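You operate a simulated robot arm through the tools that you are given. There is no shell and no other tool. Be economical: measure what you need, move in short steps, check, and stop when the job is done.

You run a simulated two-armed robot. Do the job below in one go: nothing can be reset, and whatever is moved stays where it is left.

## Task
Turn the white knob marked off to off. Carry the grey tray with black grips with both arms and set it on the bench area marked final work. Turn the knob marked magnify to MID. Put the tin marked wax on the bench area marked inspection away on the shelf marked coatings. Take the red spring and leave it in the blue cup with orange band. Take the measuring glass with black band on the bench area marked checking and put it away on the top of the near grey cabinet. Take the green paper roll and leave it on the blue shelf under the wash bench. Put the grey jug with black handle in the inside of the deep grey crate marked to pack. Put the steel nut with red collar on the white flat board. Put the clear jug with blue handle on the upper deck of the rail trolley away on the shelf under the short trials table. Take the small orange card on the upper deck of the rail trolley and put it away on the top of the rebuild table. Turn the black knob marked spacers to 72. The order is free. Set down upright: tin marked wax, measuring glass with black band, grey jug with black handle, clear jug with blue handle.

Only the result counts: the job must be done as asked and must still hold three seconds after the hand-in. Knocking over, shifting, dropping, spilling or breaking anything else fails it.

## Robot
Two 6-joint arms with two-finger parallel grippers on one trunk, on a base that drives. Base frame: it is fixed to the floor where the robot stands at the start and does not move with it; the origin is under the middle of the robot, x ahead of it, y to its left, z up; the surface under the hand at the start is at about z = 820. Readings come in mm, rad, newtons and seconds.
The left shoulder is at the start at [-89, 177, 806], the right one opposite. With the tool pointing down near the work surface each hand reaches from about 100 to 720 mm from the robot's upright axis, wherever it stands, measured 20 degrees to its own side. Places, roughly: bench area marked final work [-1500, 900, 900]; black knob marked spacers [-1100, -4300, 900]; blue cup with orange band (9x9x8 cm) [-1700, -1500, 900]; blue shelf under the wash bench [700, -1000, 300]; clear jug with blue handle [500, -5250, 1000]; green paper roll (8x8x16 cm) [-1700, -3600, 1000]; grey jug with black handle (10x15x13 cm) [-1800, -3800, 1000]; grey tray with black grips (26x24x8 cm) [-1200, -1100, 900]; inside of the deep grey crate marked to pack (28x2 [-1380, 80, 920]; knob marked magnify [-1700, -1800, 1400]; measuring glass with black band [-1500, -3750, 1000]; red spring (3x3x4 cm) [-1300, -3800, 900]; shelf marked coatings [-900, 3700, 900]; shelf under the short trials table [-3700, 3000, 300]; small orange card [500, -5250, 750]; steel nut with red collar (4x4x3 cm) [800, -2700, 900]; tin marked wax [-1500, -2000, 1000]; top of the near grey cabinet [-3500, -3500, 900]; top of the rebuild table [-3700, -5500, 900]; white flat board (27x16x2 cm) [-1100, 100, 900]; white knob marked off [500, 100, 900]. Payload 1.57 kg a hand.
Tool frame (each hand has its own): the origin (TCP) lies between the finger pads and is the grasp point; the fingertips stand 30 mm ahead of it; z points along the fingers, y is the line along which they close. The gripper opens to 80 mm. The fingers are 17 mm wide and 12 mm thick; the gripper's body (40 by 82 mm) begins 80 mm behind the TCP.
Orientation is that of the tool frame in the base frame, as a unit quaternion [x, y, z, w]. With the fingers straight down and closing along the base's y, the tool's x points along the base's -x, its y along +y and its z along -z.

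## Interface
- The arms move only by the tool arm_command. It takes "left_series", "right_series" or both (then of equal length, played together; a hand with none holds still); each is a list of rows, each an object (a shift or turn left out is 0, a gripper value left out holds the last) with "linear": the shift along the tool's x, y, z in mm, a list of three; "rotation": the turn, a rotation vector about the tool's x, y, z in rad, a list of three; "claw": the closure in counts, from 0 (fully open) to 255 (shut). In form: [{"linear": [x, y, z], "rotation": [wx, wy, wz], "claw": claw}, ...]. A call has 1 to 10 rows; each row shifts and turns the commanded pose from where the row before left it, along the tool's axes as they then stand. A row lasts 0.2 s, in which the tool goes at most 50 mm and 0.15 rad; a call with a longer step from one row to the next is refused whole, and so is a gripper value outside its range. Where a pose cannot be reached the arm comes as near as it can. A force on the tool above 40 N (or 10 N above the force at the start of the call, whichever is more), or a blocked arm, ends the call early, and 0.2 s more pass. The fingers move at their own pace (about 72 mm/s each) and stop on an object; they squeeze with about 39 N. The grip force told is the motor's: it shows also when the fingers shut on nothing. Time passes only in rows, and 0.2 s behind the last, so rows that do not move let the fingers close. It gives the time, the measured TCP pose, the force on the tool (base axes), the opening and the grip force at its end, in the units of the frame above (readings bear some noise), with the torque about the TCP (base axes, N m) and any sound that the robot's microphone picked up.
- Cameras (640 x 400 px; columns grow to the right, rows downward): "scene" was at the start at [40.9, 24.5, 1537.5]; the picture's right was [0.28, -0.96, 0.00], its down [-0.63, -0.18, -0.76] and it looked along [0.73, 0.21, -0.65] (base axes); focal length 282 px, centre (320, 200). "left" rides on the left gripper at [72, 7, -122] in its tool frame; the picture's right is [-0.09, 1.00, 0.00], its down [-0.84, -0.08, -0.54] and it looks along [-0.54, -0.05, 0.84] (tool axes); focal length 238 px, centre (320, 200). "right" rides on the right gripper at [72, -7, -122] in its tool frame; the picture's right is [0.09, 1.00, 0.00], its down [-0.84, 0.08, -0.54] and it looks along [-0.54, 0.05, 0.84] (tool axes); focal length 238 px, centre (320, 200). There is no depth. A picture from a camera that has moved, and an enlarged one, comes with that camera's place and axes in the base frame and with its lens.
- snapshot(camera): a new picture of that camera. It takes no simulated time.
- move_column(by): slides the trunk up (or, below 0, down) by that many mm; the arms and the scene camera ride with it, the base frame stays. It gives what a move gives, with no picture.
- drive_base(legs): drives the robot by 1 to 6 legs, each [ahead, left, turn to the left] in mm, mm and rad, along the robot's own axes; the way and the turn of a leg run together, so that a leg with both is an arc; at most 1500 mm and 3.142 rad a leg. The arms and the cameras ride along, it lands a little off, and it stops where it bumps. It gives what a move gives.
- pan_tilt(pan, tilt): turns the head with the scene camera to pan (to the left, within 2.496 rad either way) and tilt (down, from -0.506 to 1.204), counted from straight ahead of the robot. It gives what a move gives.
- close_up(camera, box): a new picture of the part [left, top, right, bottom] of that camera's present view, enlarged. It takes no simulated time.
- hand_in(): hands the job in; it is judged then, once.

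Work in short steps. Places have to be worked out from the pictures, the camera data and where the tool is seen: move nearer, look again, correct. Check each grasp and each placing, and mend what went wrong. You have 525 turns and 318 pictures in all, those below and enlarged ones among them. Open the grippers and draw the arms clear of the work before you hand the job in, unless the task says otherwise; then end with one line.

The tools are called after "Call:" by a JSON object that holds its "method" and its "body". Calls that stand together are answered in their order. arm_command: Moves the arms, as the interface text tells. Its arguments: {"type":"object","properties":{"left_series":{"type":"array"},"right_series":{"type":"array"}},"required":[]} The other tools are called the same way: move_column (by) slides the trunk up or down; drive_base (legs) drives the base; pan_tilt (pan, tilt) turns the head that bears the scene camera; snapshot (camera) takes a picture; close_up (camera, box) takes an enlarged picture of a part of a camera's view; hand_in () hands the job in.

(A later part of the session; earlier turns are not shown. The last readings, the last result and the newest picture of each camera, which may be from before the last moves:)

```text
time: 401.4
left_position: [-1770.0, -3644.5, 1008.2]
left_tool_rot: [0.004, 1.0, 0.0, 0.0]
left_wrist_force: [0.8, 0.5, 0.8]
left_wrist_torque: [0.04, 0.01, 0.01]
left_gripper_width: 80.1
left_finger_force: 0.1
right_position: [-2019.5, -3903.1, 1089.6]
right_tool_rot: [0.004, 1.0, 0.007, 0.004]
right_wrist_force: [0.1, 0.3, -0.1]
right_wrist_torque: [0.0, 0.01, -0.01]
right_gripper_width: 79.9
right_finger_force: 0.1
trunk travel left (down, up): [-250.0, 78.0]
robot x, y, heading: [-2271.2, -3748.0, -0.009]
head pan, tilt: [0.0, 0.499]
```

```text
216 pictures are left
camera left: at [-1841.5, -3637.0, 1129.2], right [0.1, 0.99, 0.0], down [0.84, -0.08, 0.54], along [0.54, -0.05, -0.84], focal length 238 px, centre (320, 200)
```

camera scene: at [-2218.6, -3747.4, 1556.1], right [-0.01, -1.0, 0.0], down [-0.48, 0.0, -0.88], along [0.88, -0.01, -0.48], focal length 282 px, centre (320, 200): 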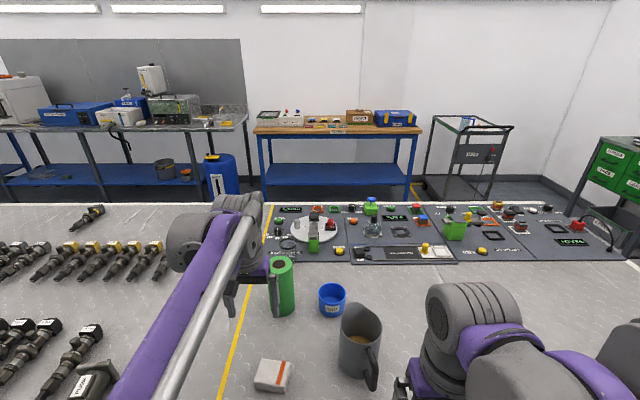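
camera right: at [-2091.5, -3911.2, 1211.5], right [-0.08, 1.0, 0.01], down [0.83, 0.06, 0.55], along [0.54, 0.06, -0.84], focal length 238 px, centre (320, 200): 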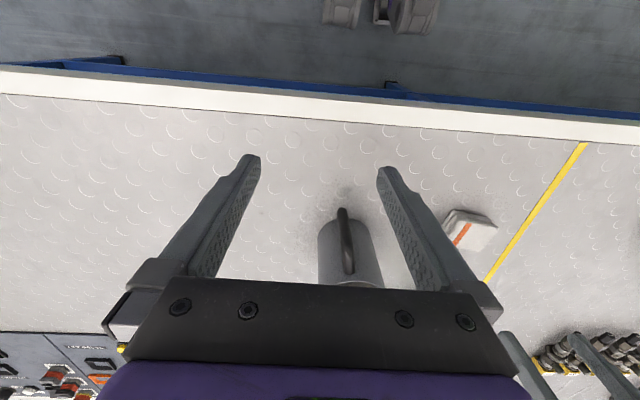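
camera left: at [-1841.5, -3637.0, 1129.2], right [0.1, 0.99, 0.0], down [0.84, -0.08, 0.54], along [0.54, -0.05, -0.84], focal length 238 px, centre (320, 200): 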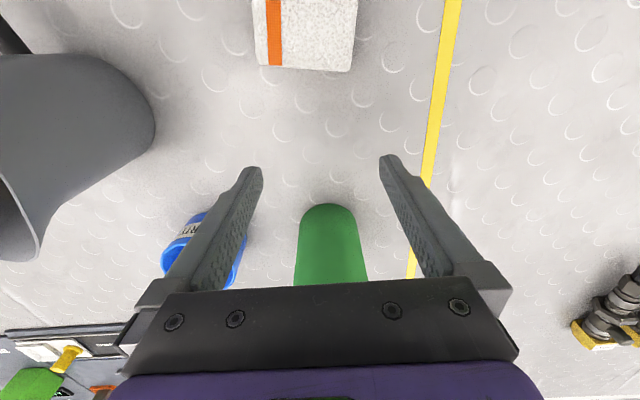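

The roll is centred on the hand (y −3645). I advance 119 mm and close.

Call:
{"method": "arm_command", "body": {"left_series": [{"linear": [-30, 0, 0]}, {"linear": [-30, 0, 0]}, {"linear": [-30, 0, 0]}, {"linear": [-28, 0, 0]}, {"claw": 255}, {"claw": 255}, {"claw": 255}]}}

Call:
{"method": "snapshot", "body": {"camera": "left"}}

```text
time: 402.9
left_position: [-1651.8, -3644.9, 1006.0]
left_tool_rot: [0.003, 1.0, 0.0, 0.001]
left_wrist_force: [0.7, 0.2, 0.3]
left_wrist_torque: [0.0, 0.01, 0.02]
left_gripper_width: 69.0
left_finger_force: 39.1
right_position: [-2019.3, -3902.7, 1090.0]
right_tool_rot: [0.005, 1.0, 0.007, 0.004]
right_wrist_force: [1.4, -0.2, -0.5]
right_wrist_torque: [0.03, 0.0, -0.01]
right_gripper_width: 80.1
right_finger_force: 0.1
trunk travel left (down, up): [-250.0, 78.0]
robot x, y, heading: [-2273.9, -3746.6, -0.007]
head pan, tilt: [0.0, 0.499]
```

```text
215 pictures are left
camera left: at [-1722.7, -3636.7, 1129.0], right [0.1, 0.99, 0.0], down [0.84, -0.08, 0.54], along [0.54, -0.05, -0.84], focal length 238 px, centre (320, 200)
```

left: 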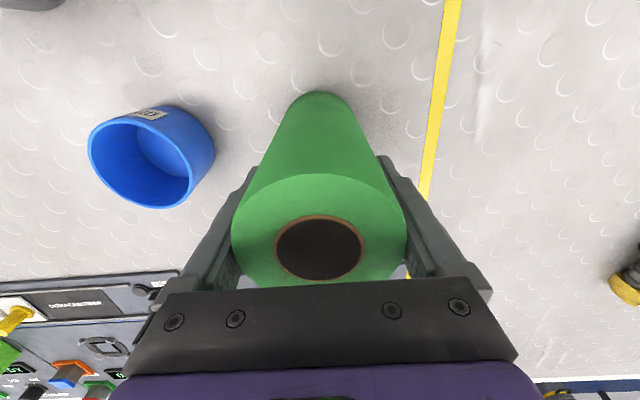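

The roll is held. I lift and draw it back.

Call:
{"method": "arm_command", "body": {"left_series": [{"linear": [0, 0, -15]}, {"linear": [0, 0, -15]}, {"linear": [30, 0, -30]}, {"linear": [30, 0, -30]}, {"linear": [30, 0, -30]}, {"linear": [35, 5, -20]}, {"linear": [40, 8, 0]}, {"linear": [40, 8, 0]}, {"linear": [40, 8, 0]}, {"linear": [40, 8, 0]}]}}

Call:
{"method": "arm_command", "body": {"right_series": [{"linear": [-35, -3, 0], "claw": 95, "rotation": [0.0, 0.015, 0]}, {"linear": [-35, -3, 0]}, {"linear": [-35, 0, 0]}, {"linear": [-30, 0, 0]}]}}

Call:
{"method": "snapshot", "body": {"camera": "right"}}

Call:
{"method": "close_up", "body": {"camera": "scene", "box": [280, 260, 460, 400]}}

```text
time: 405.1
left_position: [-1941.7, -3606.5, 1146.8]
left_tool_rot: [0.004, 1.0, 0.0, 0.001]
left_wrist_force: [0.5, 0.3, -2.1]
left_wrist_torque: [0.0, -0.02, 0.0]
left_gripper_width: 68.7
left_finger_force: 38.4
left hand out of reach, approached as far as the arm can: row 2
right_position: [-2021.2, -3901.8, 1089.4]
right_tool_rot: [0.004, 1.0, 0.008, 0.004]
right_wrist_force: [-0.4, 0.3, 0.0]
right_wrist_torque: [-0.04, 0.0, -0.01]
right_gripper_width: 79.9
right_finger_force: 0.0
trunk travel left (down, up): [-250.0, 78.0]
robot x, y, heading: [-2272.0, -3752.4, -0.002]
head pan, tilt: [0.0, 0.499]
```

```text
time: 406.1
left_position: [-1938.8, -3605.8, 1146.1]
left_tool_rot: [0.003, 1.0, 0.0, 0.0]
left_wrist_force: [-0.3, -0.9, -2.5]
left_wrist_torque: [0.02, 0.02, 0.03]
left_gripper_width: 69.1
left_finger_force: 39.1
right_position: [-1883.0, -3911.0, 1090.5]
right_tool_rot: [0.005, 1.0, 0.006, -0.004]
right_wrist_force: [0.1, -0.5, -0.5]
right_wrist_torque: [-0.03, 0.03, -0.03]
right_gripper_width: 50.2
right_finger_force: 0.0
trunk travel left (down, up): [-250.0, 78.0]
robot x, y, heading: [-2274.1, -3750.0, -0.009]
head pan, tilt: [0.0, 0.499]
```

```text
214 pictures are left
camera right: at [-1953.9, -3919.0, 1214.1], right [-0.08, 1.0, 0.02], down [0.84, 0.06, 0.54], along [0.53, 0.06, -0.84], focal length 238 px, centre (320, 200)
```

right: 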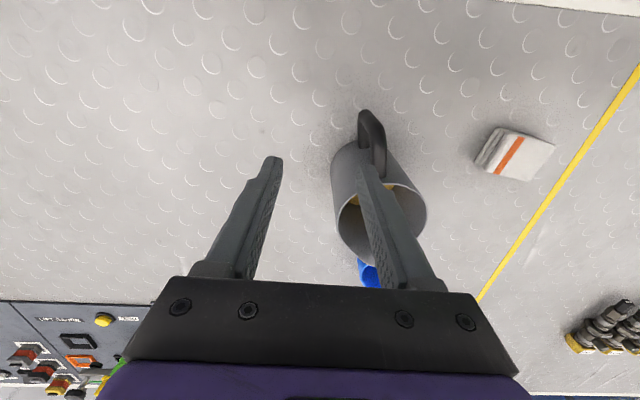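

```text
2.86 times, centred on (370, 330) of scene
camera zoom: at [-2219.0, -3747.3, 1556.1], right [-0.01, -1.0, 0.0], down [-0.48, 0.0, -0.88], along [0.88, -0.01, -0.48], focal length 806 px, centre (177, -171)
```

zoom: 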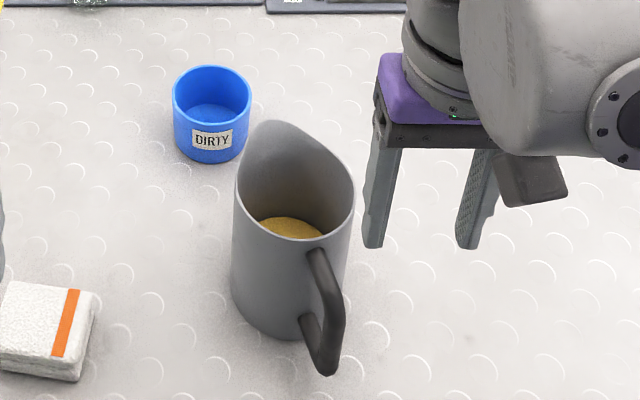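

The jug's −y rim wall is near (−1812, −3887), rim z ≈ 1015. I move above it and correct a small tool tilt.

Call:
{"method": "arm_command", "body": {"right_series": [{"linear": [-35, 12, 0], "rotation": [0.012, -0.008, 0.01]}, {"linear": [-36, 12, 0]}]}}

Call:
{"method": "snapshot", "body": {"camera": "right"}}

Call:
{"method": "close_up", "body": {"camera": "scene", "box": [300, 260, 440, 380]}}

```text
time: 406.8
left_position: [-1938.6, -3604.7, 1145.8]
left_tool_rot: [0.004, 1.0, -0.001, 0.0]
left_wrist_force: [0.4, -0.3, -1.7]
left_wrist_torque: [0.0, 0.0, -0.03]
left_gripper_width: 69.5
left_finger_force: 39.6
right_position: [-1811.2, -3886.7, 1089.3]
right_tool_rot: [0.01, 1.0, 0.001, -0.001]
right_wrist_force: [0.2, 0.0, 0.7]
right_wrist_torque: [0.0, 0.03, 0.04]
right_gripper_width: 50.2
right_finger_force: 0.0
trunk travel left (down, up): [-250.0, 78.0]
robot x, y, heading: [-2273.6, -3748.7, -0.008]
head pan, tilt: [0.0, 0.499]
```

```text
212 pictures are left
camera right: at [-1883.3, -3892.4, 1211.1], right [-0.07, 1.0, 0.0], down [0.84, 0.06, 0.54], along [0.54, 0.04, -0.84], focal length 238 px, centre (320, 200)
```

right: 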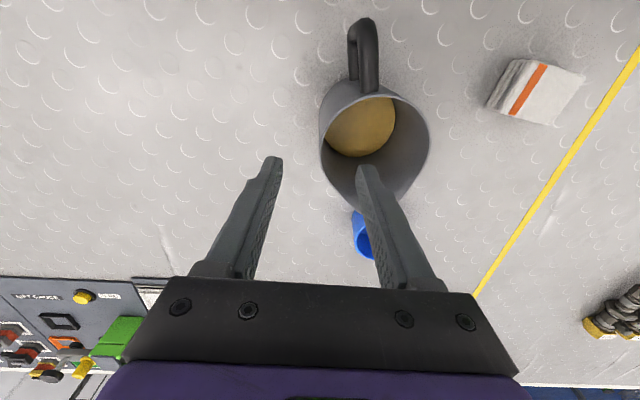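

```text
3.33 times, centred on (370, 320) of scene
camera zoom: at [-2219.0, -3747.0, 1556.1], right [-0.01, -1.0, 0.0], down [-0.48, 0.0, -0.88], along [0.88, -0.01, -0.48], focal length 941 px, centre (153, -200)
```

zoom: 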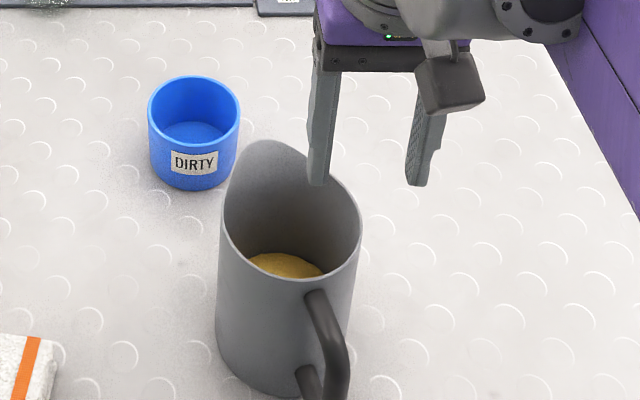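

Aligned to the wall. I shift 9 mm back and lower so one finger goes inside the rim.

Call:
{"method": "arm_command", "body": {"right_series": [{"linear": [9, 0, 20]}, {"linear": [0, 0, 25]}, {"linear": [0, 0, 22]}]}}

Call:
{"method": "close_up", "body": {"camera": "scene", "box": [300, 260, 440, 380]}}

Call:
{"method": "snapshot", "body": {"camera": "right"}}

```text
time: 407.6
left_position: [-1939.5, -3606.1, 1147.4]
left_tool_rot: [0.004, 1.0, 0.0, 0.001]
left_wrist_force: [-0.2, 0.5, -2.2]
left_wrist_torque: [0.0, 0.0, 0.0]
left_gripper_width: 69.4
left_finger_force: 39.0
right_position: [-1823.3, -3886.5, 1021.3]
right_tool_rot: [0.009, 1.0, 0.001, 0.0]
right_wrist_force: [-0.1, 0.3, -0.6]
right_wrist_torque: [-0.02, -0.03, -0.02]
right_gripper_width: 50.3
right_finger_force: 0.1
trunk travel left (down, up): [-250.0, 78.0]
robot x, y, heading: [-2269.9, -3747.6, -0.008]
head pan, tilt: [0.0, 0.499]
```

```text
3.33 times, centred on (370, 320) of scene
camera zoom: at [-2220.3, -3747.3, 1556.1], right [-0.01, -1.0, 0.0], down [-0.48, 0.0, -0.88], along [0.88, -0.01, -0.48], focal length 941 px, centre (153, -200)
```

zoom: 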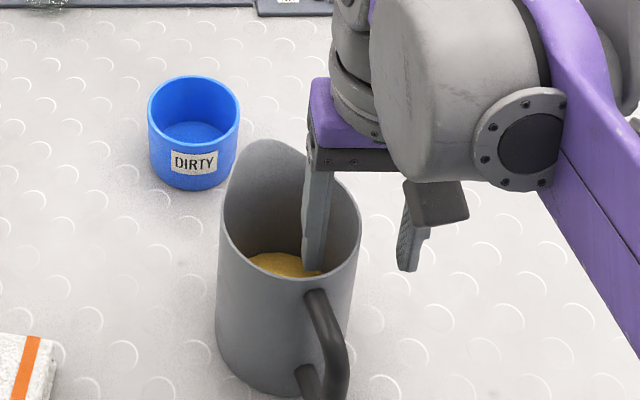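

```text
209 pictures are left
camera right: at [-1895.4, -3892.7, 1143.6], right [-0.07, 1.0, 0.0], down [0.84, 0.06, 0.54], along [0.54, 0.04, -0.84], focal length 238 px, centre (320, 200)
```

right: 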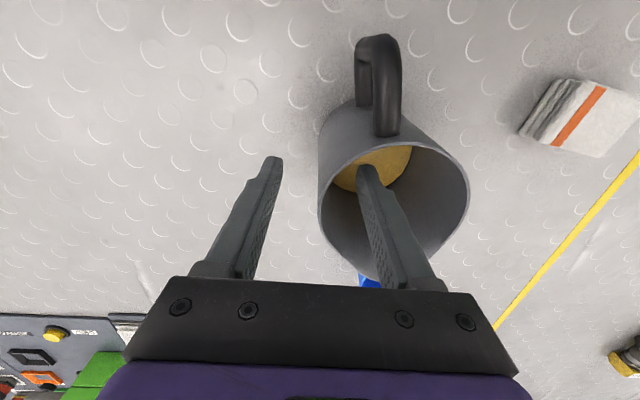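

One finger is inside and one outside. I lower 10 mm more and close on the wall.

Call:
{"method": "arm_command", "body": {"right_series": [{"linear": [0, 0, 10]}, {"claw": 255}, {"claw": 255}, {"claw": 255}, {"claw": 255}]}}

Call:
{"method": "snapshot", "body": {"camera": "right"}}

```text
time: 408.8
left_position: [-1938.5, -3605.7, 1148.1]
left_tool_rot: [0.004, 1.0, 0.001, 0.001]
left_wrist_force: [-0.1, 0.3, -1.5]
left_wrist_torque: [0.0, -0.01, 0.0]
left_gripper_width: 69.1
left_finger_force: 38.8
right_position: [-1823.6, -3887.0, 1011.6]
right_tool_rot: [0.009, 1.0, 0.001, 0.001]
right_wrist_force: [1.1, 3.8, 1.7]
right_wrist_torque: [0.38, 0.06, -0.14]
right_gripper_width: 2.7
right_finger_force: 24.0
trunk travel left (down, up): [-250.0, 78.0]
robot x, y, heading: [-2272.7, -3743.1, -0.011]
head pan, tilt: [0.0, 0.499]
```

```text
208 pictures are left
camera right: at [-1895.1, -3892.5, 1133.9], right [-0.07, 1.0, 0.0], down [0.84, 0.06, 0.54], along [0.54, 0.04, -0.84], focal length 238 px, centre (320, 200)
```

right: 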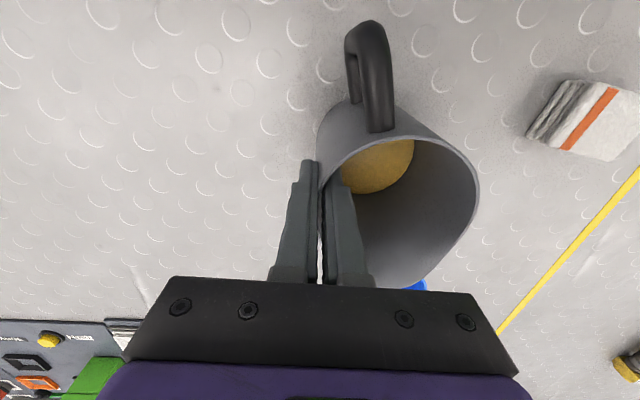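

The wall is held (2.7 mm). I lift slowly 15 mm and check for tilt.

Call:
{"method": "arm_command", "body": {"right_series": [{"linear": [0, 0, -3]}, {"linear": [0, 0, -4]}, {"linear": [0, 0, -8]}]}}

Call:
{"method": "snapshot", "body": {"camera": "right"}}

Call:
{"method": "close_up", "body": {"camera": "scene", "box": [300, 260, 440, 400]}}

```text
time: 409.6
left_position: [-1939.3, -3606.6, 1146.1]
left_tool_rot: [0.003, 1.0, 0.0, 0.001]
left_wrist_force: [-0.3, -0.6, -1.6]
left_wrist_torque: [0.01, 0.0, 0.02]
left_gripper_width: 69.2
left_finger_force: 39.2
right_position: [-1822.7, -3886.2, 1027.7]
right_tool_rot: [0.009, 1.0, 0.001, 0.0]
right_wrist_force: [1.3, -0.7, -3.1]
right_wrist_torque: [-0.09, -0.02, 0.02]
right_gripper_width: 2.6
right_finger_force: 24.2
trunk travel left (down, up): [-250.0, 78.0]
robot x, y, heading: [-2271.4, -3747.8, -0.01]
head pan, tilt: [0.0, 0.499]
```

```text
207 pictures are left
camera right: at [-1895.3, -3892.9, 1149.3], right [-0.07, 1.0, 0.0], down [0.84, 0.06, 0.54], along [0.54, 0.04, -0.84], focal length 238 px, centre (320, 200)
```

right: 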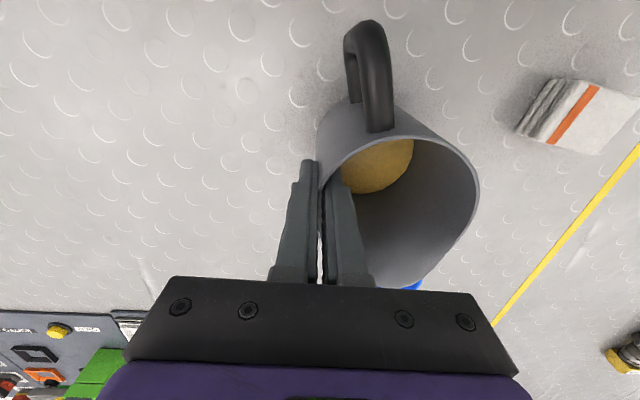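

```text
2.86 times, centred on (370, 330) of scene
camera zoom: at [-2220.1, -3747.3, 1556.1], right [-0.01, -1.0, 0.0], down [-0.48, 0.0, -0.88], along [0.88, -0.01, -0.48], focal length 806 px, centre (177, -171)
```

zoom: 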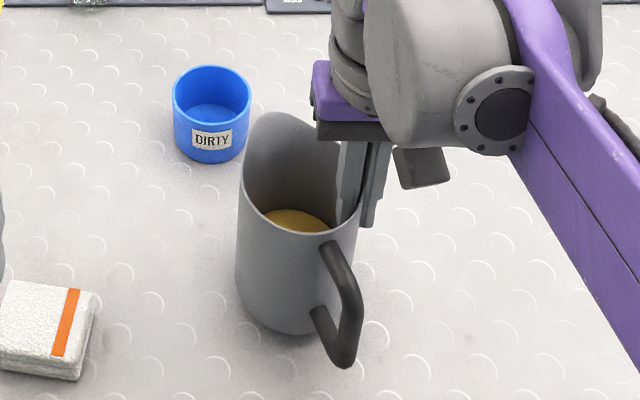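

The jug hangs level. I raise it and draw it in smoothly.

Call:
{"method": "arm_command", "body": {"right_series": [{"linear": [0, 0, -20]}, {"linear": [0, 0, -25]}, {"linear": [10, 0, -25]}, {"linear": [20, 0, -15]}, {"linear": [25, 0, 0]}, {"linear": [25, 0, 0]}, {"linear": [25, 0, 0]}, {"linear": [25, 0, 0]}, {"linear": [25, 0, 0]}]}}

Call:
{"method": "drive_base", "body": {"legs": [[-330, 0, 0.008], [0, -850, 0], [0, -800, 0]]}}

Call:
{"method": "pan_tilt", "body": {"pan": 0.0, "tilt": 0.4}}

Call:
{"method": "snapshot", "body": {"camera": "scene"}}

```text
time: 411.6
left_position: [-1940.3, -3606.6, 1147.4]
left_tool_rot: [0.003, 1.0, -0.001, 0.001]
left_wrist_force: [-0.7, -0.7, -1.5]
left_wrist_torque: [0.0, -0.03, 0.03]
left_gripper_width: 69.2
left_finger_force: 39.8
right_position: [-1980.1, -3883.3, 1112.9]
right_tool_rot: [0.01, 1.0, 0.001, 0.001]
right_wrist_force: [-0.1, 0.3, -3.0]
right_wrist_torque: [-0.13, -0.03, 0.0]
right_gripper_width: 2.6
right_finger_force: 24.0
trunk travel left (down, up): [-250.0, 78.0]
robot x, y, heading: [-2270.3, -3747.8, -0.005]
head pan, tilt: [0.0, 0.499]
```

```text
time: 428.1
left_position: [-2255.2, -5243.3, 1146.2]
left_tool_rot: [-0.006, 1.0, 0.0, 0.001]
left_wrist_force: [0.3, -1.1, -2.6]
left_wrist_torque: [-0.02, 0.0, -0.02]
left_gripper_width: 69.5
left_finger_force: 39.1
right_position: [-2289.4, -5521.1, 1111.9]
right_tool_rot: [-0.001, 1.0, 0.001, -0.001]
right_wrist_force: [0.6, -0.3, -2.7]
right_wrist_torque: [-0.11, -0.04, 0.01]
right_gripper_width: 2.6
right_finger_force: 24.1
trunk travel left (down, up): [-250.0, 78.0]
robot x, y, heading: [-2583.6, -5392.9, 0.016]
head pan, tilt: [0.0, 0.499]
```

```text
time: 428.8
left_position: [-2256.4, -5244.1, 1146.2]
left_tool_rot: [-0.007, 1.0, 0.0, 0.001]
left_wrist_force: [0.2, 0.5, -1.5]
left_wrist_torque: [0.01, -0.01, -0.03]
left_gripper_width: 69.2
left_finger_force: 39.5
right_position: [-2289.1, -5521.2, 1110.0]
right_tool_rot: [-0.001, 1.0, 0.0, 0.0]
right_wrist_force: [0.4, 0.1, -2.9]
right_wrist_torque: [-0.07, -0.08, -0.04]
right_gripper_width: 2.6
right_finger_force: 23.3
trunk travel left (down, up): [-250.0, 78.0]
robot x, y, heading: [-2585.3, -5392.4, 0.01]
head pan, tilt: [0.0, 0.4]
```

```text
205 pictures are left
camera scene: at [-2531.7, -5390.1, 1565.2], right [0.01, -1.0, 0.0], down [-0.39, 0.0, -0.92], along [0.92, 0.01, -0.39], focal length 282 px, centre (320, 200)
```

scene: 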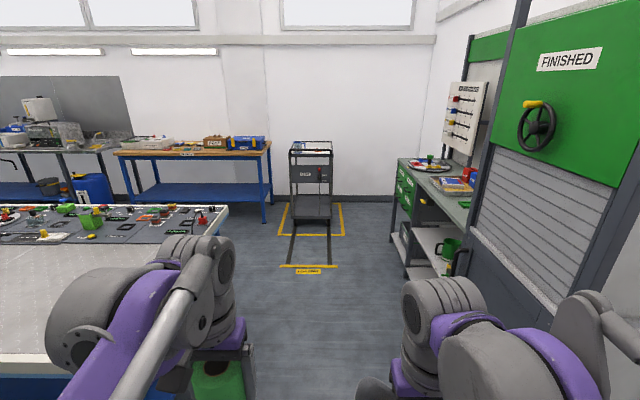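

The way is clear, with the trolley's rails starting at x ≈ −412. I drive east to x ≈ −650 and then north up the front aisle to the wash bench.

Call:
{"method": "drive_base", "body": {"legs": [[1000, 0, -0.01], [930, 0, 0], [0, 1460, 0], [100, 1460, 0], [200, 1450, 0]]}}

Call:
{"method": "pan_tilt", "body": {"pan": 0.0, "tilt": 0.7}}

Call:
{"method": "snapshot", "body": {"camera": "scene"}}

```text
time: 476.0
left_position: [-56.7, -852.6, 1148.2]
left_tool_rot: [-0.021, 1.0, -0.001, 0.001]
left_wrist_force: [-0.7, 1.3, -1.0]
left_wrist_torque: [0.0, -0.03, 0.02]
left_gripper_width: 69.3
left_finger_force: 38.9
right_position: [-81.4, -1131.8, 1111.7]
right_tool_rot: [-0.016, 1.0, 0.001, 0.0]
right_wrist_force: [-0.2, 0.7, -3.5]
right_wrist_torque: [-0.11, -0.02, -0.01]
right_gripper_width: 2.8
right_finger_force: 24.0
trunk travel left (down, up): [-250.0, 78.0]
robot x, y, heading: [-386.0, -1009.8, 0.038]
head pan, tilt: [0.0, 0.4]
```

```text
time: 476.8
left_position: [-56.5, -851.3, 1146.8]
left_tool_rot: [-0.02, 1.0, -0.001, 0.001]
left_wrist_force: [0.6, -0.1, -3.0]
left_wrist_torque: [0.03, 0.0, 0.0]
left_gripper_width: 69.0
left_finger_force: 39.1
right_position: [-82.1, -1131.8, 1111.6]
right_tool_rot: [-0.015, 1.0, 0.001, 0.0]
right_wrist_force: [0.1, -1.0, -2.9]
right_wrist_torque: [-0.08, -0.03, -0.02]
right_gripper_width: 2.6
right_finger_force: 24.2
trunk travel left (down, up): [-250.0, 78.0]
robot x, y, heading: [-382.4, -1010.7, 0.042]
head pan, tilt: [0.0, 0.7]
```

```text
204 pictures are left
camera scene: at [-336.1, -1007.2, 1538.5], right [0.04, -1.0, 0.0], down [-0.64, -0.03, -0.77], along [0.76, 0.03, -0.64], focal length 282 px, centre (320, 200)
```

scene: 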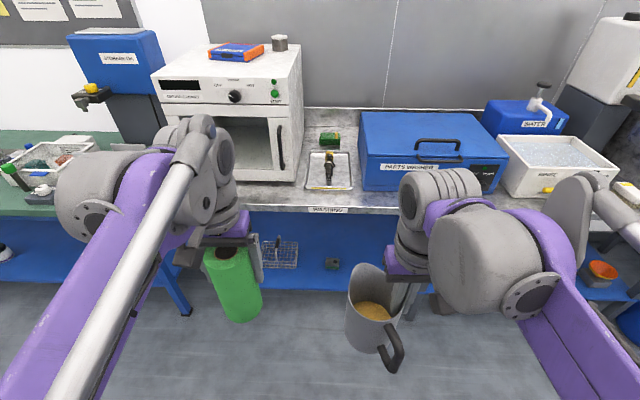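

Call:
{"method": "close_up", "body": {"camera": "scene", "box": [240, 200, 440, 310]}}

```text
3.20 times, centred on (340, 255) of scene
camera zoom: at [-336.1, -1007.2, 1538.5], right [0.04, -1.0, 0.0], down [-0.64, -0.03, -0.77], along [0.76, 0.03, -0.64], focal length 903 px, centre (256, 24)
```

zoom: 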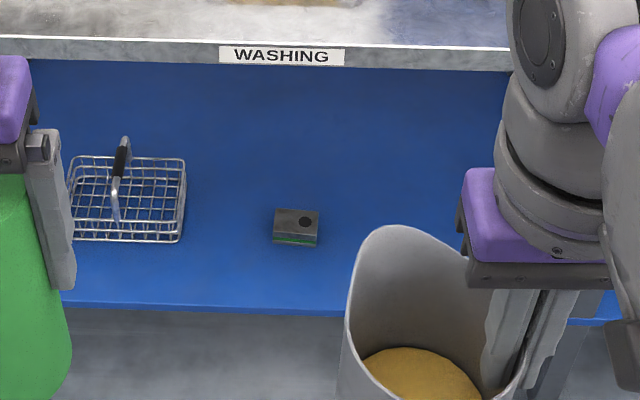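

There is a free spot on the shelf right of the small grey box, near (530, −1170), shelf z ≈ 320. I position the robot, lower the trunk fully, and will reach under with the left hand.

Call:
{"method": "drive_base", "body": {"legs": [[0, -360, -0.042], [270, 0, 0]]}}

Call:
{"method": "move_column", "body": {"by": -250}}

Call:
{"method": "pan_tilt", "body": {"pan": 0.4, "tilt": 0.8}}

Call:
{"method": "snapshot", "body": {"camera": "scene"}}

Call:
{"method": "snapshot", "body": {"camera": "left"}}

```text
time: 482.0
left_position: [224.5, -1220.6, 1146.7]
left_tool_rot: [-0.002, 1.0, 0.0, 0.0]
left_wrist_force: [-0.3, 0.0, -1.3]
left_wrist_torque: [-0.01, 0.0, 0.0]
left_gripper_width: 69.0
left_finger_force: 38.8
right_position: [189.3, -1499.0, 1110.9]
right_tool_rot: [0.002, 1.0, 0.001, 0.0]
right_wrist_force: [0.5, 0.3, -2.4]
right_wrist_torque: [-0.12, -0.04, 0.0]
right_gripper_width: 2.7
right_finger_force: 23.8
trunk travel left (down, up): [-250.0, 78.0]
robot x, y, heading: [-109.2, -1365.5, 0.011]
head pan, tilt: [0.0, 0.7]
```

```text
time: 484.6
left_position: [223.9, -1221.1, 895.4]
left_tool_rot: [-0.002, 1.0, 0.0, 0.001]
left_wrist_force: [0.3, -0.3, -2.3]
left_wrist_torque: [0.0, 0.02, -0.06]
left_gripper_width: 69.0
left_finger_force: 38.7
right_position: [188.9, -1499.0, 860.8]
right_tool_rot: [0.003, 1.0, 0.001, 0.0]
right_wrist_force: [0.6, 0.3, -2.2]
right_wrist_torque: [-0.09, -0.04, -0.01]
right_gripper_width: 2.8
right_finger_force: 23.8
trunk travel left (down, up): [0.0, 328.0]
robot x, y, heading: [-103.5, -1364.6, 0.008]
head pan, tilt: [0.0, 0.7]
```

```text
time: 485.4
left_position: [224.7, -1220.5, 896.4]
left_tool_rot: [-0.003, 1.0, 0.0, 0.0]
left_wrist_force: [0.8, 0.6, -1.8]
left_wrist_torque: [-0.02, -0.03, 0.01]
left_gripper_width: 68.9
left_finger_force: 38.7
right_position: [188.9, -1498.2, 862.7]
right_tool_rot: [0.002, 1.0, 0.001, 0.0]
right_wrist_force: [0.4, -0.6, -2.5]
right_wrist_torque: [-0.08, -0.04, 0.01]
right_gripper_width: 2.8
right_finger_force: 23.8
trunk travel left (down, up): [0.0, 328.0]
robot x, y, heading: [-104.3, -1364.1, 0.003]
head pan, tilt: [0.4, 0.799]
```

```text
202 pictures are left
camera scene: at [-21.3, -1333.8, 1279.3], right [0.39, -0.92, 0.0], down [-0.66, -0.28, -0.7], along [0.64, 0.27, -0.72], focal length 282 px, centre (320, 200)
```

scene: 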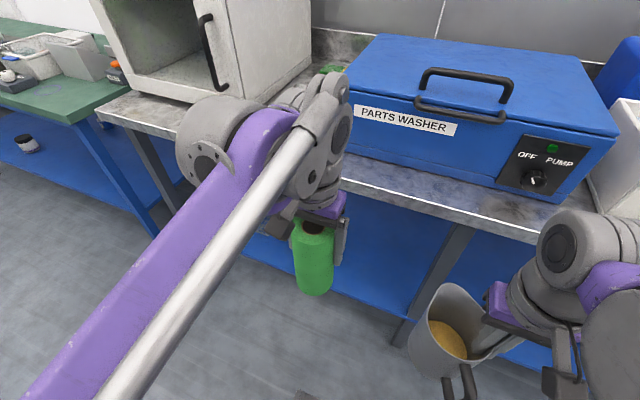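

```text
201 pictures are left
camera left: at [153.1, -1213.6, 1019.4], right [0.09, 1.0, 0.0], down [0.84, -0.07, 0.54], along [0.54, -0.05, -0.84], focal length 238 px, centre (320, 200)
```

left: 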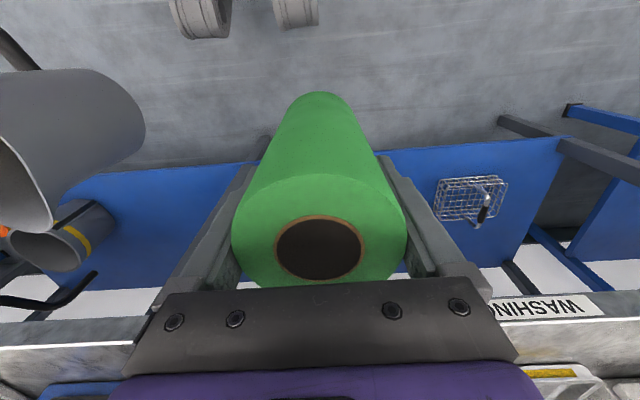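

Clear path. I lower the roll in front of the bench to z 450.

Call:
{"method": "arm_command", "body": {"left_series": [{"linear": [0, 4, 45]}, {"linear": [0, 4, 45]}, {"linear": [0, 4, 45]}, {"linear": [0, 4, 45]}, {"linear": [0, 4, 45]}, {"linear": [0, 4, 45]}, {"linear": [0, 4, 45]}, {"linear": [0, 4, 45]}, {"linear": [0, 4, 45]}, {"linear": [0, 4, 40]}]}}

Call:
{"method": "snapshot", "body": {"camera": "left"}}

Call:
{"method": "snapshot", "body": {"camera": "scene"}}

```text
time: 487.6
left_position: [224.1, -1182.0, 453.8]
left_tool_rot: [-0.003, 1.0, 0.0, 0.0]
left_wrist_force: [0.0, -0.4, -2.2]
left_wrist_torque: [-0.01, -0.03, 0.01]
left_gripper_width: 68.8
left_finger_force: 38.9
right_position: [189.5, -1497.5, 861.3]
right_tool_rot: [0.002, 1.0, 0.001, 0.0]
right_wrist_force: [0.3, -0.1, -2.7]
right_wrist_torque: [-0.12, -0.02, 0.02]
right_gripper_width: 2.7
right_finger_force: 24.3
trunk travel left (down, up): [0.0, 328.0]
robot x, y, heading: [-105.1, -1365.3, 0.005]
head pan, tilt: [0.4, 0.799]
```

```text
200 pictures are left
camera left: at [153.1, -1176.1, 575.5], right [0.09, 1.0, 0.0], down [0.84, -0.07, 0.54], along [0.54, -0.05, -0.84], focal length 238 px, centre (320, 200)
```

left: 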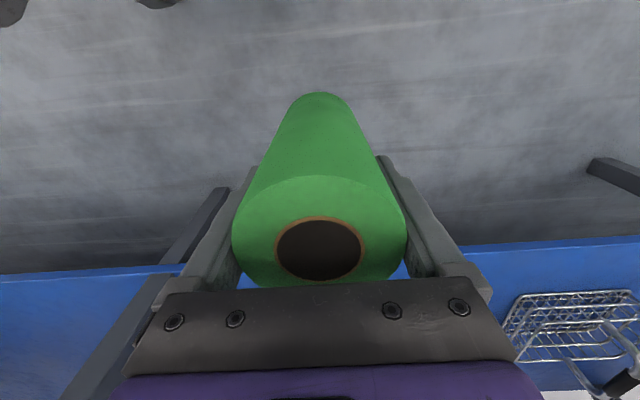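

```text
199 pictures are left
camera scene: at [-20.9, -1333.6, 1279.3], right [0.39, -0.92, 0.0], down [-0.66, -0.28, -0.7], along [0.64, 0.27, -0.72], focal length 282 px, centre (320, 200)
```

scene: 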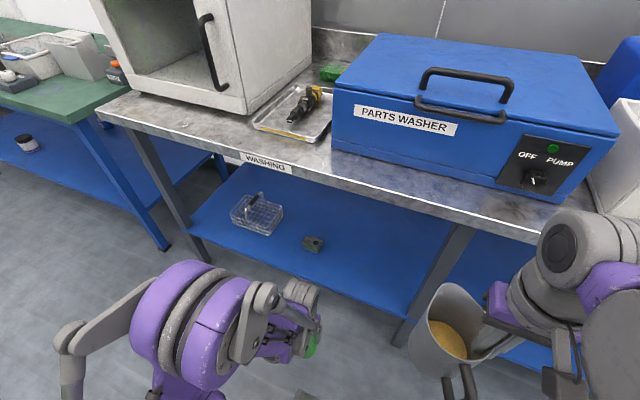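

The shelf is at z ≈ 293 with its front at x ≈ 450. I lower to z 418 and go in 300 mm.

Call:
{"method": "arm_command", "body": {"left_series": [{"linear": [0, 0, 35]}, {"linear": [-43, 0, 0]}, {"linear": [-43, 0, 0]}, {"linear": [-43, 0, 0]}, {"linear": [-43, 0, 0]}, {"linear": [-43, 0, 0]}, {"linear": [-43, 0, 0]}, {"linear": [-43, 0, 0]}]}}

Call:
{"method": "snapshot", "body": {"camera": "left"}}

Call:
{"method": "snapshot", "body": {"camera": "scene"}}

```text
time: 489.4
left_position: [527.1, -1179.1, 416.3]
left_tool_rot: [-0.003, 1.0, 0.0, 0.0]
left_wrist_force: [0.3, -0.1, -1.4]
left_wrist_torque: [-0.01, 0.02, 0.02]
left_gripper_width: 69.2
left_finger_force: 38.7
right_position: [190.3, -1499.0, 862.3]
right_tool_rot: [0.004, 1.0, 0.001, -0.002]
right_wrist_force: [0.3, 0.1, -3.1]
right_wrist_torque: [-0.09, -0.03, 0.01]
right_gripper_width: 2.1
right_finger_force: 24.1
trunk travel left (down, up): [0.0, 328.0]
robot x, y, heading: [-109.4, -1363.0, 0.004]
head pan, tilt: [0.4, 0.799]
```

```text
198 pictures are left
camera left: at [455.5, -1173.8, 539.2], right [0.09, 1.0, 0.0], down [0.84, -0.07, 0.54], along [0.54, -0.05, -0.84], focal length 238 px, centre (320, 200)
```

left: 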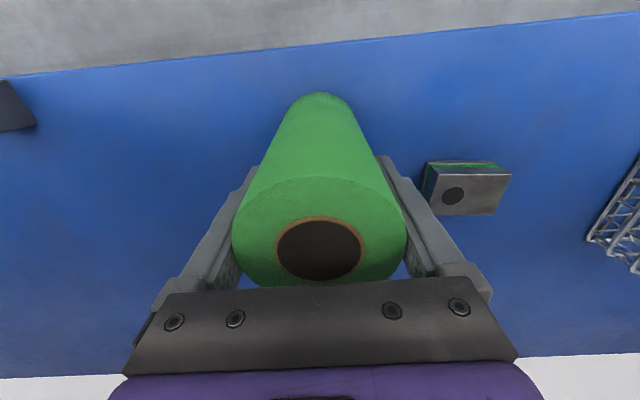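

```text
197 pictures are left
camera scene: at [-20.9, -1333.7, 1279.3], right [0.39, -0.92, 0.0], down [-0.66, -0.28, -0.7], along [0.64, 0.27, -0.72], focal length 282 px, centre (320, 200)
```

scene: 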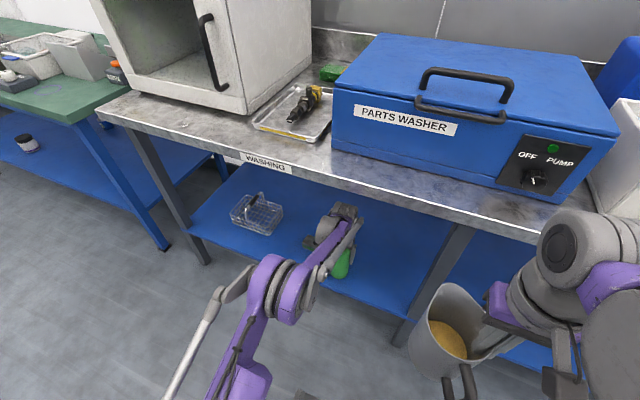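

The roll is over the shelf. I lower until contact.

Call:
{"method": "arm_command", "body": {"left_series": [{"linear": [0, 0, 5]}, {"linear": [0, 0, 5]}, {"linear": [0, 0, 3]}, {"linear": [0, 0, 3]}]}}

```text
time: 490.4
left_position: [525.4, -1179.9, 403.6]
left_tool_rot: [-0.002, 1.0, 0.0, 0.002]
left_wrist_force: [0.1, -1.3, 37.3]
left_wrist_torque: [-0.26, 0.16, -0.37]
left_gripper_width: 68.9
left_finger_force: 39.2
right_position: [187.6, -1499.6, 862.9]
right_tool_rot: [0.003, 1.0, 0.002, 0.002]
right_wrist_force: [-0.1, 0.8, -2.9]
right_wrist_torque: [-0.09, -0.05, 0.02]
right_gripper_width: 2.6
right_finger_force: 24.0
trunk travel left (down, up): [0.0, 328.0]
robot x, y, heading: [-102.5, -1363.7, 0.003]
head pan, tilt: [0.4, 0.799]
```

Contact. I relieve, open, and draw straight back.

Call:
{"method": "arm_command", "body": {"left_series": [{"linear": [0, 0, -3]}, {"claw": 0}, {"claw": 0}, {"claw": 0}, {"linear": [20, 0, 0]}, {"linear": [30, 0, 0]}, {"linear": [40, 0, 0]}, {"linear": [40, 0, 0]}, {"linear": [45, 0, 0]}, {"linear": [45, 0, 0]}]}}

Call:
{"method": "snapshot", "body": {"camera": "scene"}}

```text
time: 492.6
left_position: [307.8, -1179.9, 402.9]
left_tool_rot: [-0.003, 1.0, 0.0, 0.002]
left_wrist_force: [0.3, -0.1, -0.6]
left_wrist_torque: [0.02, 0.01, -0.01]
left_gripper_width: 80.0
left_finger_force: 0.2
right_position: [188.7, -1499.8, 862.1]
right_tool_rot: [0.002, 1.0, 0.001, 0.0]
right_wrist_force: [0.4, 0.0, -2.7]
right_wrist_torque: [-0.1, -0.06, 0.03]
right_gripper_width: 2.8
right_finger_force: 24.1
trunk travel left (down, up): [0.0, 328.0]
robot x, y, heading: [-105.0, -1368.5, 0.004]
head pan, tilt: [0.4, 0.799]
```

```text
196 pictures are left
camera scene: at [-21.7, -1333.8, 1279.3], right [0.39, -0.92, 0.0], down [-0.66, -0.28, -0.7], along [0.64, 0.27, -0.72], focal length 282 px, centre (320, 200)
```

scene: 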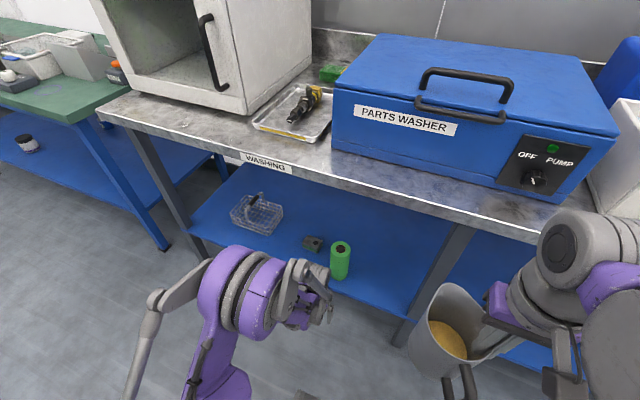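

The roll stands on the shelf. I bring the left arm back up and raise the trunk.

Call:
{"method": "arm_command", "body": {"left_series": [{"linear": [45, 0, 0]}, {"linear": [45, 0, -20]}, {"linear": [0, 0, -48]}, {"linear": [0, 0, -48]}, {"linear": [0, 0, -48]}, {"linear": [0, 0, -48]}, {"linear": [0, 0, -48]}, {"linear": [0, 0, -48]}, {"linear": [0, 0, -48]}, {"linear": [0, 0, -48]}]}}

Call:
{"method": "move_column", "body": {"by": 250}}

Call:
{"method": "drive_base", "body": {"legs": [[-200, 0, 0], [0, 0, 1.57], [0, 0, 1.57]]}}

```text
time: 494.9
left_position: [213.3, -1177.7, 808.4]
left_tool_rot: [-0.002, 1.0, 0.0, 0.001]
left_wrist_force: [-0.5, -0.3, -1.1]
left_wrist_torque: [-0.01, -0.01, 0.05]
left_gripper_width: 80.1
left_finger_force: 0.1
right_position: [190.2, -1499.9, 861.6]
right_tool_rot: [0.003, 1.0, 0.0, -0.001]
right_wrist_force: [-0.3, 0.1, -2.5]
right_wrist_torque: [-0.06, -0.03, 0.04]
right_gripper_width: 2.5
right_finger_force: 23.9
trunk travel left (down, up): [0.0, 328.0]
robot x, y, heading: [-103.5, -1365.6, 0.005]
head pan, tilt: [0.4, 0.799]
```

```text
time: 497.4
left_position: [214.5, -1180.3, 1058.1]
left_tool_rot: [-0.003, 1.0, -0.001, 0.0]
left_wrist_force: [1.1, 0.3, -0.2]
left_wrist_torque: [-0.04, 0.02, 0.02]
left_gripper_width: 79.9
left_finger_force: 0.1
right_position: [189.3, -1497.7, 1112.2]
right_tool_rot: [0.003, 1.0, 0.002, 0.0]
right_wrist_force: [-0.8, -0.2, -3.0]
right_wrist_torque: [-0.15, -0.05, -0.02]
right_gripper_width: 2.6
right_finger_force: 24.0
trunk travel left (down, up): [-250.0, 78.0]
robot x, y, heading: [-106.8, -1369.6, 0.004]
head pan, tilt: [0.4, 0.799]
```

```text
time: 506.6
left_position: [-622.8, -1552.6, 1058.1]
left_tool_rot: [1.0, 0.002, -0.001, 0.0]
left_wrist_force: [-0.1, 0.0, 0.3]
left_wrist_torque: [-0.02, 0.02, -0.03]
left_gripper_width: 79.8
left_finger_force: 0.1
right_position: [-595.6, -1235.2, 1111.4]
right_tool_rot: [1.0, -0.004, 0.0, 0.001]
right_wrist_force: [-0.3, 0.1, -3.0]
right_wrist_torque: [0.11, 0.04, 0.0]
right_gripper_width: 2.8
right_finger_force: 23.9
trunk travel left (down, up): [-250.0, 78.0]
robot x, y, heading: [-305.7, -1365.8, -3.14]
head pan, tilt: [0.4, 0.799]
```

The roll is done. Now the jug goes to the crate. I drive to a viewing point in front of it.

Call:
{"method": "drive_base", "body": {"legs": [[60, -1290, 0]]}}

Call:
{"method": "pan_tilt", "body": {"pan": -0.2, "tilt": 0.55}}

Call:
{"method": "snapshot", "body": {"camera": "scene"}}

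```text
time: 518.2
left_position: [-703.9, -269.1, 1056.8]
left_tool_rot: [1.0, 0.02, -0.001, 0.0]
left_wrist_force: [0.0, 0.7, 0.1]
left_wrist_torque: [0.0, -0.01, -0.02]
left_gripper_width: 79.9
left_finger_force: 0.2
right_position: [-689.3, 49.9, 1111.3]
right_tool_rot: [1.0, 0.015, 0.0, 0.001]
right_wrist_force: [0.5, -0.9, -3.5]
right_wrist_torque: [0.11, 0.03, -0.01]
right_gripper_width: 2.5
right_finger_force: 24.2
trunk travel left (down, up): [-250.0, 78.0]
robot x, y, heading: [-388.6, -71.1, -3.105]
head pan, tilt: [0.4, 0.799]
```

```text
time: 519.2
left_position: [-705.3, -269.0, 1058.2]
left_tool_rot: [1.0, 0.02, -0.001, -0.001]
left_wrist_force: [0.3, 0.0, 0.2]
left_wrist_torque: [-0.03, -0.02, -0.02]
left_gripper_width: 80.2
left_finger_force: 0.0
right_position: [-690.0, 50.4, 1110.5]
right_tool_rot: [1.0, 0.015, 0.0, 0.001]
right_wrist_force: [-0.2, -0.2, -3.5]
right_wrist_torque: [0.1, 0.03, -0.02]
right_gripper_width: 2.7
right_finger_force: 24.3
trunk travel left (down, up): [-250.0, 78.0]
robot x, y, heading: [-389.6, -72.8, -3.107]
head pan, tilt: [-0.201, 0.55]
```

```text
195 pictures are left
camera scene: at [-438.5, -56.0, 1551.5], right [0.16, 0.99, 0.0], down [0.52, -0.08, -0.85], along [-0.84, 0.14, -0.52], focal length 282 px, centre (320, 200)
```

scene: 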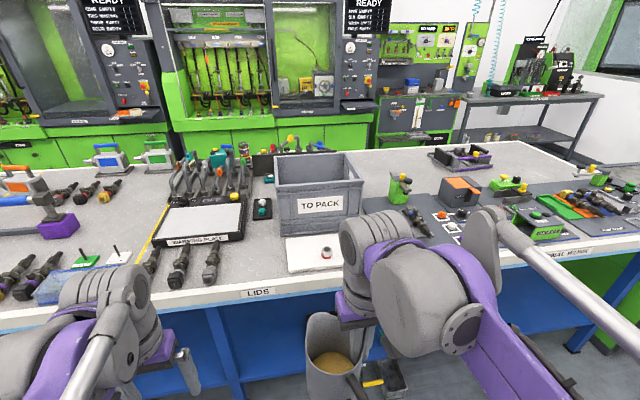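

Call:
{"method": "close_up", "body": {"camera": "scene", "box": [255, 135, 385, 275]}}

```text
2.86 times, centred on (320, 205) of scene
camera zoom: at [-438.5, -56.0, 1551.5], right [0.16, 0.99, 0.0], down [0.52, -0.08, -0.85], along [-0.84, 0.14, -0.52], focal length 806 px, centre (320, 186)
```

zoom: 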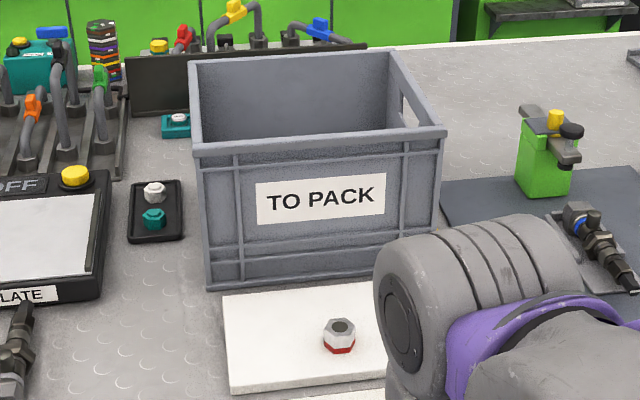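

Crate: x −1265…−1495, y −50…212 inside, rim z ≈ 1110. To clear the rim with the jug I need height, so I raise the trunk and turn the robot 0.87 left to bring the right shoulder closer.

Call:
{"method": "move_column", "body": {"by": 76}}

Call:
{"method": "drive_base", "body": {"legs": [[365, 0, 0], [0, 0, 0.866]]}}

Call:
{"method": "arm_command", "body": {"right_series": [{"rotation": [0, 0, 0.1]}, {"rotation": [0, 0, 0.1]}, {"rotation": [0, 0, 0.1]}, {"rotation": [0, 0, 0.1]}, {"rotation": [0, 0, 0.1]}, {"rotation": [0, 0, 0.1]}, {"rotation": [0, 0, 0.1]}, {"rotation": [0, 0, 0.1]}, {"rotation": [0, 0, 0.1]}]}}

```text
time: 520.4
left_position: [-704.2, -269.2, 1133.7]
left_tool_rot: [1.0, 0.02, -0.001, 0.0]
left_wrist_force: [0.0, 1.0, -0.6]
left_wrist_torque: [0.02, 0.02, 0.01]
left_gripper_width: 79.9
left_finger_force: 0.0
right_position: [-688.7, 50.3, 1187.9]
right_tool_rot: [1.0, 0.015, 0.0, 0.001]
right_wrist_force: [0.6, 0.8, -3.2]
right_wrist_torque: [0.12, 0.03, 0.02]
right_gripper_width: 2.8
right_finger_force: 24.3
trunk travel left (down, up): [-326.0, 2.0]
robot x, y, heading: [-392.7, -73.3, -3.101]
head pan, tilt: [-0.201, 0.55]
```

```text
time: 525.0
left_position: [-810.1, -455.9, 1133.8]
left_tool_rot: [0.897, 0.443, -0.001, 0.0]
left_wrist_force: [-0.3, 0.4, 0.5]
left_wrist_torque: [0.03, -0.02, 0.04]
left_gripper_width: 80.1
left_finger_force: 0.1
right_position: [-1045.5, -239.4, 1187.9]
right_tool_rot: [0.899, 0.439, 0.001, 0.001]
right_wrist_force: [-0.3, 0.4, -3.4]
right_wrist_torque: [0.02, 0.09, 0.01]
right_gripper_width: 2.4
right_finger_force: 24.4
trunk travel left (down, up): [-326.0, 2.0]
robot x, y, heading: [-761.1, -87.7, -2.226]
head pan, tilt: [-0.201, 0.55]
```

```text
time: 527.0
left_position: [-808.9, -456.2, 1134.0]
left_tool_rot: [0.896, 0.443, -0.001, 0.0]
left_wrist_force: [-0.2, 0.1, -0.7]
left_wrist_torque: [0.0, -0.02, 0.02]
left_gripper_width: 80.2
left_finger_force: 0.1
right_position: [-1046.6, -239.9, 1187.3]
right_tool_rot: [1.0, 0.003, 0.001, 0.001]
right_wrist_force: [0.8, -0.4, -3.0]
right_wrist_torque: [0.09, 0.0, -0.05]
right_gripper_width: 2.6
right_finger_force: 23.8
trunk travel left (down, up): [-326.0, 2.0]
robot x, y, heading: [-760.0, -87.2, -2.226]
head pan, tilt: [-0.201, 0.55]
```

Tool aligned. I move the jug sideways in front of the crate while rising.

Call:
{"method": "arm_command", "body": {"right_series": [{"linear": [-7, -30, -7]}, {"linear": [-7, -35, -7]}, {"linear": [-7, -35, -7]}, {"linear": [-7, -35, -7]}, {"linear": [-7, -35, -7]}, {"linear": [-7, -35, -7]}, {"linear": [-7, -35, -7]}, {"linear": [-7, -35, -7]}, {"linear": [-7, -35, 0]}, {"linear": [-7, -30, 0]}]}}

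Call:
{"method": "pan_tilt", "body": {"pan": -1.0, "tilt": 0.55}}

Call:
{"method": "snapshot", "body": {"camera": "scene"}}

Call:
{"method": "snapshot", "body": {"camera": "right"}}

```text
time: 528.9
left_position: [-810.8, -455.9, 1134.0]
left_tool_rot: [0.897, 0.443, -0.001, 0.0]
left_wrist_force: [-0.5, 0.0, 1.0]
left_wrist_torque: [-0.05, -0.01, 0.0]
left_gripper_width: 80.0
left_finger_force: 0.2
right_position: [-1094.4, -6.2, 1234.9]
right_tool_rot: [0.992, 0.127, 0.009, 0.006]
right_wrist_force: [-0.2, -0.2, -3.1]
right_wrist_torque: [0.09, 0.02, 0.0]
right_gripper_width: 2.8
right_finger_force: 23.9
trunk travel left (down, up): [-326.0, 2.0]
robot x, y, heading: [-762.0, -87.4, -2.223]
head pan, tilt: [-0.201, 0.55]
stopped in row 9 (right hand): the arm was blocked; the commanded pose is now the measured one
```

```text
time: 530.0
left_position: [-809.8, -455.1, 1132.7]
left_tool_rot: [0.896, 0.443, 0.0, 0.0]
left_wrist_force: [-0.4, -0.3, -0.1]
left_wrist_torque: [0.0, 0.0, -0.01]
left_gripper_width: 80.0
left_finger_force: 0.1
right_position: [-1094.7, -7.3, 1234.2]
right_tool_rot: [0.992, 0.127, 0.008, 0.006]
right_wrist_force: [-0.2, 0.1, -3.0]
right_wrist_torque: [0.06, 0.05, 0.0]
right_gripper_width: 2.7
right_finger_force: 24.2
trunk travel left (down, up): [-326.0, 2.0]
robot x, y, heading: [-757.2, -89.6, -2.222]
head pan, tilt: [-1.0, 0.55]
```

```text
193 pictures are left
camera scene: at [-823.3, -45.7, 1632.3], right [0.08, 1.0, 0.0], down [0.52, -0.04, -0.85], along [-0.85, 0.07, -0.52], focal length 282 px, centre (320, 200)
```

scene: 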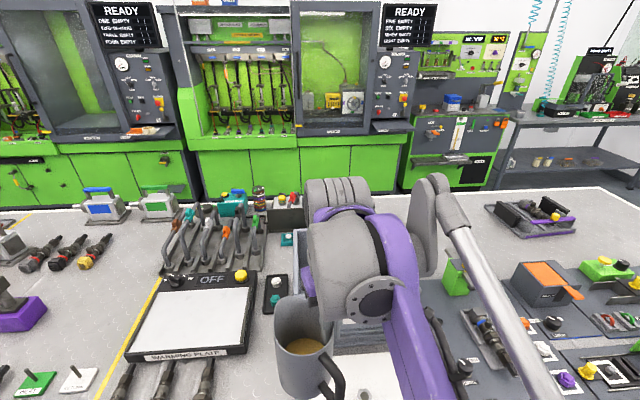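

```text
192 pictures are left
camera right: at [-1029.1, 18.1, 1358.1], right [0.34, -0.94, 0.01], down [-0.8, -0.28, 0.53], along [-0.49, -0.19, -0.85], focal length 238 px, centre (320, 200)
```

right: 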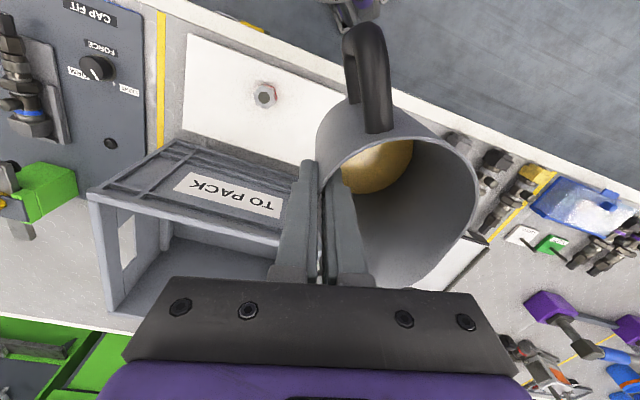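

The arm reported "blocked" with no force on the tool, so it's probably a joint or body limit. I probe with a small move outward (−x), which unfolds the arm.

Call:
{"method": "arm_command", "body": {"right_series": [{"linear": [-15, 0, 0]}, {"linear": [-20, 0, 0]}]}}

Call:
{"method": "pan_tilt", "body": {"pan": -1.0, "tilt": 1.1}}

Call:
{"method": "snapshot", "body": {"camera": "scene"}}

```text
time: 530.6
left_position: [-811.5, -455.1, 1133.9]
left_tool_rot: [0.897, 0.443, -0.001, -0.001]
left_wrist_force: [-0.9, -0.6, -0.7]
left_wrist_torque: [0.03, -0.03, 0.04]
left_gripper_width: 79.9
left_finger_force: 0.1
right_position: [-1130.2, -15.5, 1234.3]
right_tool_rot: [0.992, 0.127, 0.009, 0.006]
right_wrist_force: [0.7, 0.0, -2.5]
right_wrist_torque: [0.09, 0.01, -0.01]
right_gripper_width: 2.7
right_finger_force: 24.0
trunk travel left (down, up): [-326.0, 2.0]
robot x, y, heading: [-763.9, -85.1, -2.22]
head pan, tilt: [-1.0, 0.55]
```

```text
time: 531.6
left_position: [-810.3, -456.3, 1133.0]
left_tool_rot: [0.897, 0.443, -0.001, 0.0]
left_wrist_force: [-0.4, -1.5, -0.1]
left_wrist_torque: [-0.02, 0.02, 0.01]
left_gripper_width: 79.8
left_finger_force: 0.0
right_position: [-1128.7, -15.2, 1235.1]
right_tool_rot: [0.992, 0.127, 0.008, 0.006]
right_wrist_force: [0.2, 0.4, -3.1]
right_wrist_torque: [0.07, 0.05, 0.02]
right_gripper_width: 2.7
right_finger_force: 24.0
trunk travel left (down, up): [-326.0, 2.0]
robot x, y, heading: [-761.6, -86.1, -2.222]
head pan, tilt: [-1.0, 1.1]
```

```text
191 pictures are left
camera scene: at [-796.8, -47.8, 1589.2], right [0.08, 1.0, 0.0], down [0.89, -0.07, -0.45], along [-0.45, 0.04, -0.89], focal length 282 px, centre (320, 200)
```

scene: 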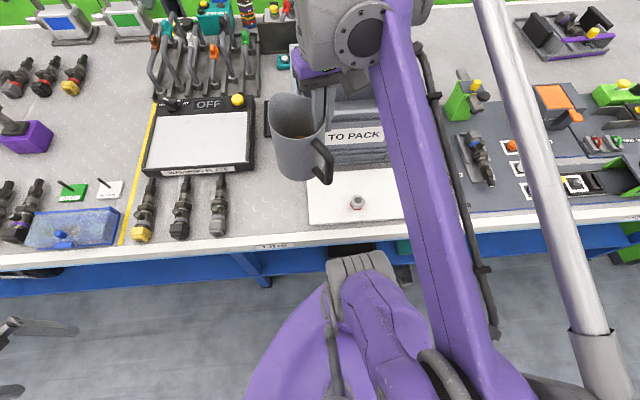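

Moving outward works. I try the sideways step again in small rows.

Call:
{"method": "arm_command", "body": {"right_series": [{"linear": [0, -15, 0]}, {"linear": [0, -20, 0]}, {"linear": [0, -20, 0]}]}}

```text
time: 532.4
left_position: [-809.6, -455.3, 1134.1]
left_tool_rot: [0.896, 0.443, -0.001, 0.0]
left_wrist_force: [0.3, 0.2, 0.0]
left_wrist_torque: [0.02, 0.0, 0.01]
left_gripper_width: 79.9
left_finger_force: 0.1
right_position: [-1130.5, -11.2, 1227.7]
right_tool_rot: [0.976, 0.217, 0.014, 0.009]
right_wrist_force: [0.6, 0.5, -3.0]
right_wrist_torque: [0.08, 0.03, -0.02]
right_gripper_width: 2.6
right_finger_force: 23.6
trunk travel left (down, up): [-326.0, 2.0]
robot x, y, heading: [-760.9, -87.5, -2.224]
head pan, tilt: [-1.0, 1.1]
stopped in row 3 (right hand): the arm was blocked; the commanded pose is now the measured one
```

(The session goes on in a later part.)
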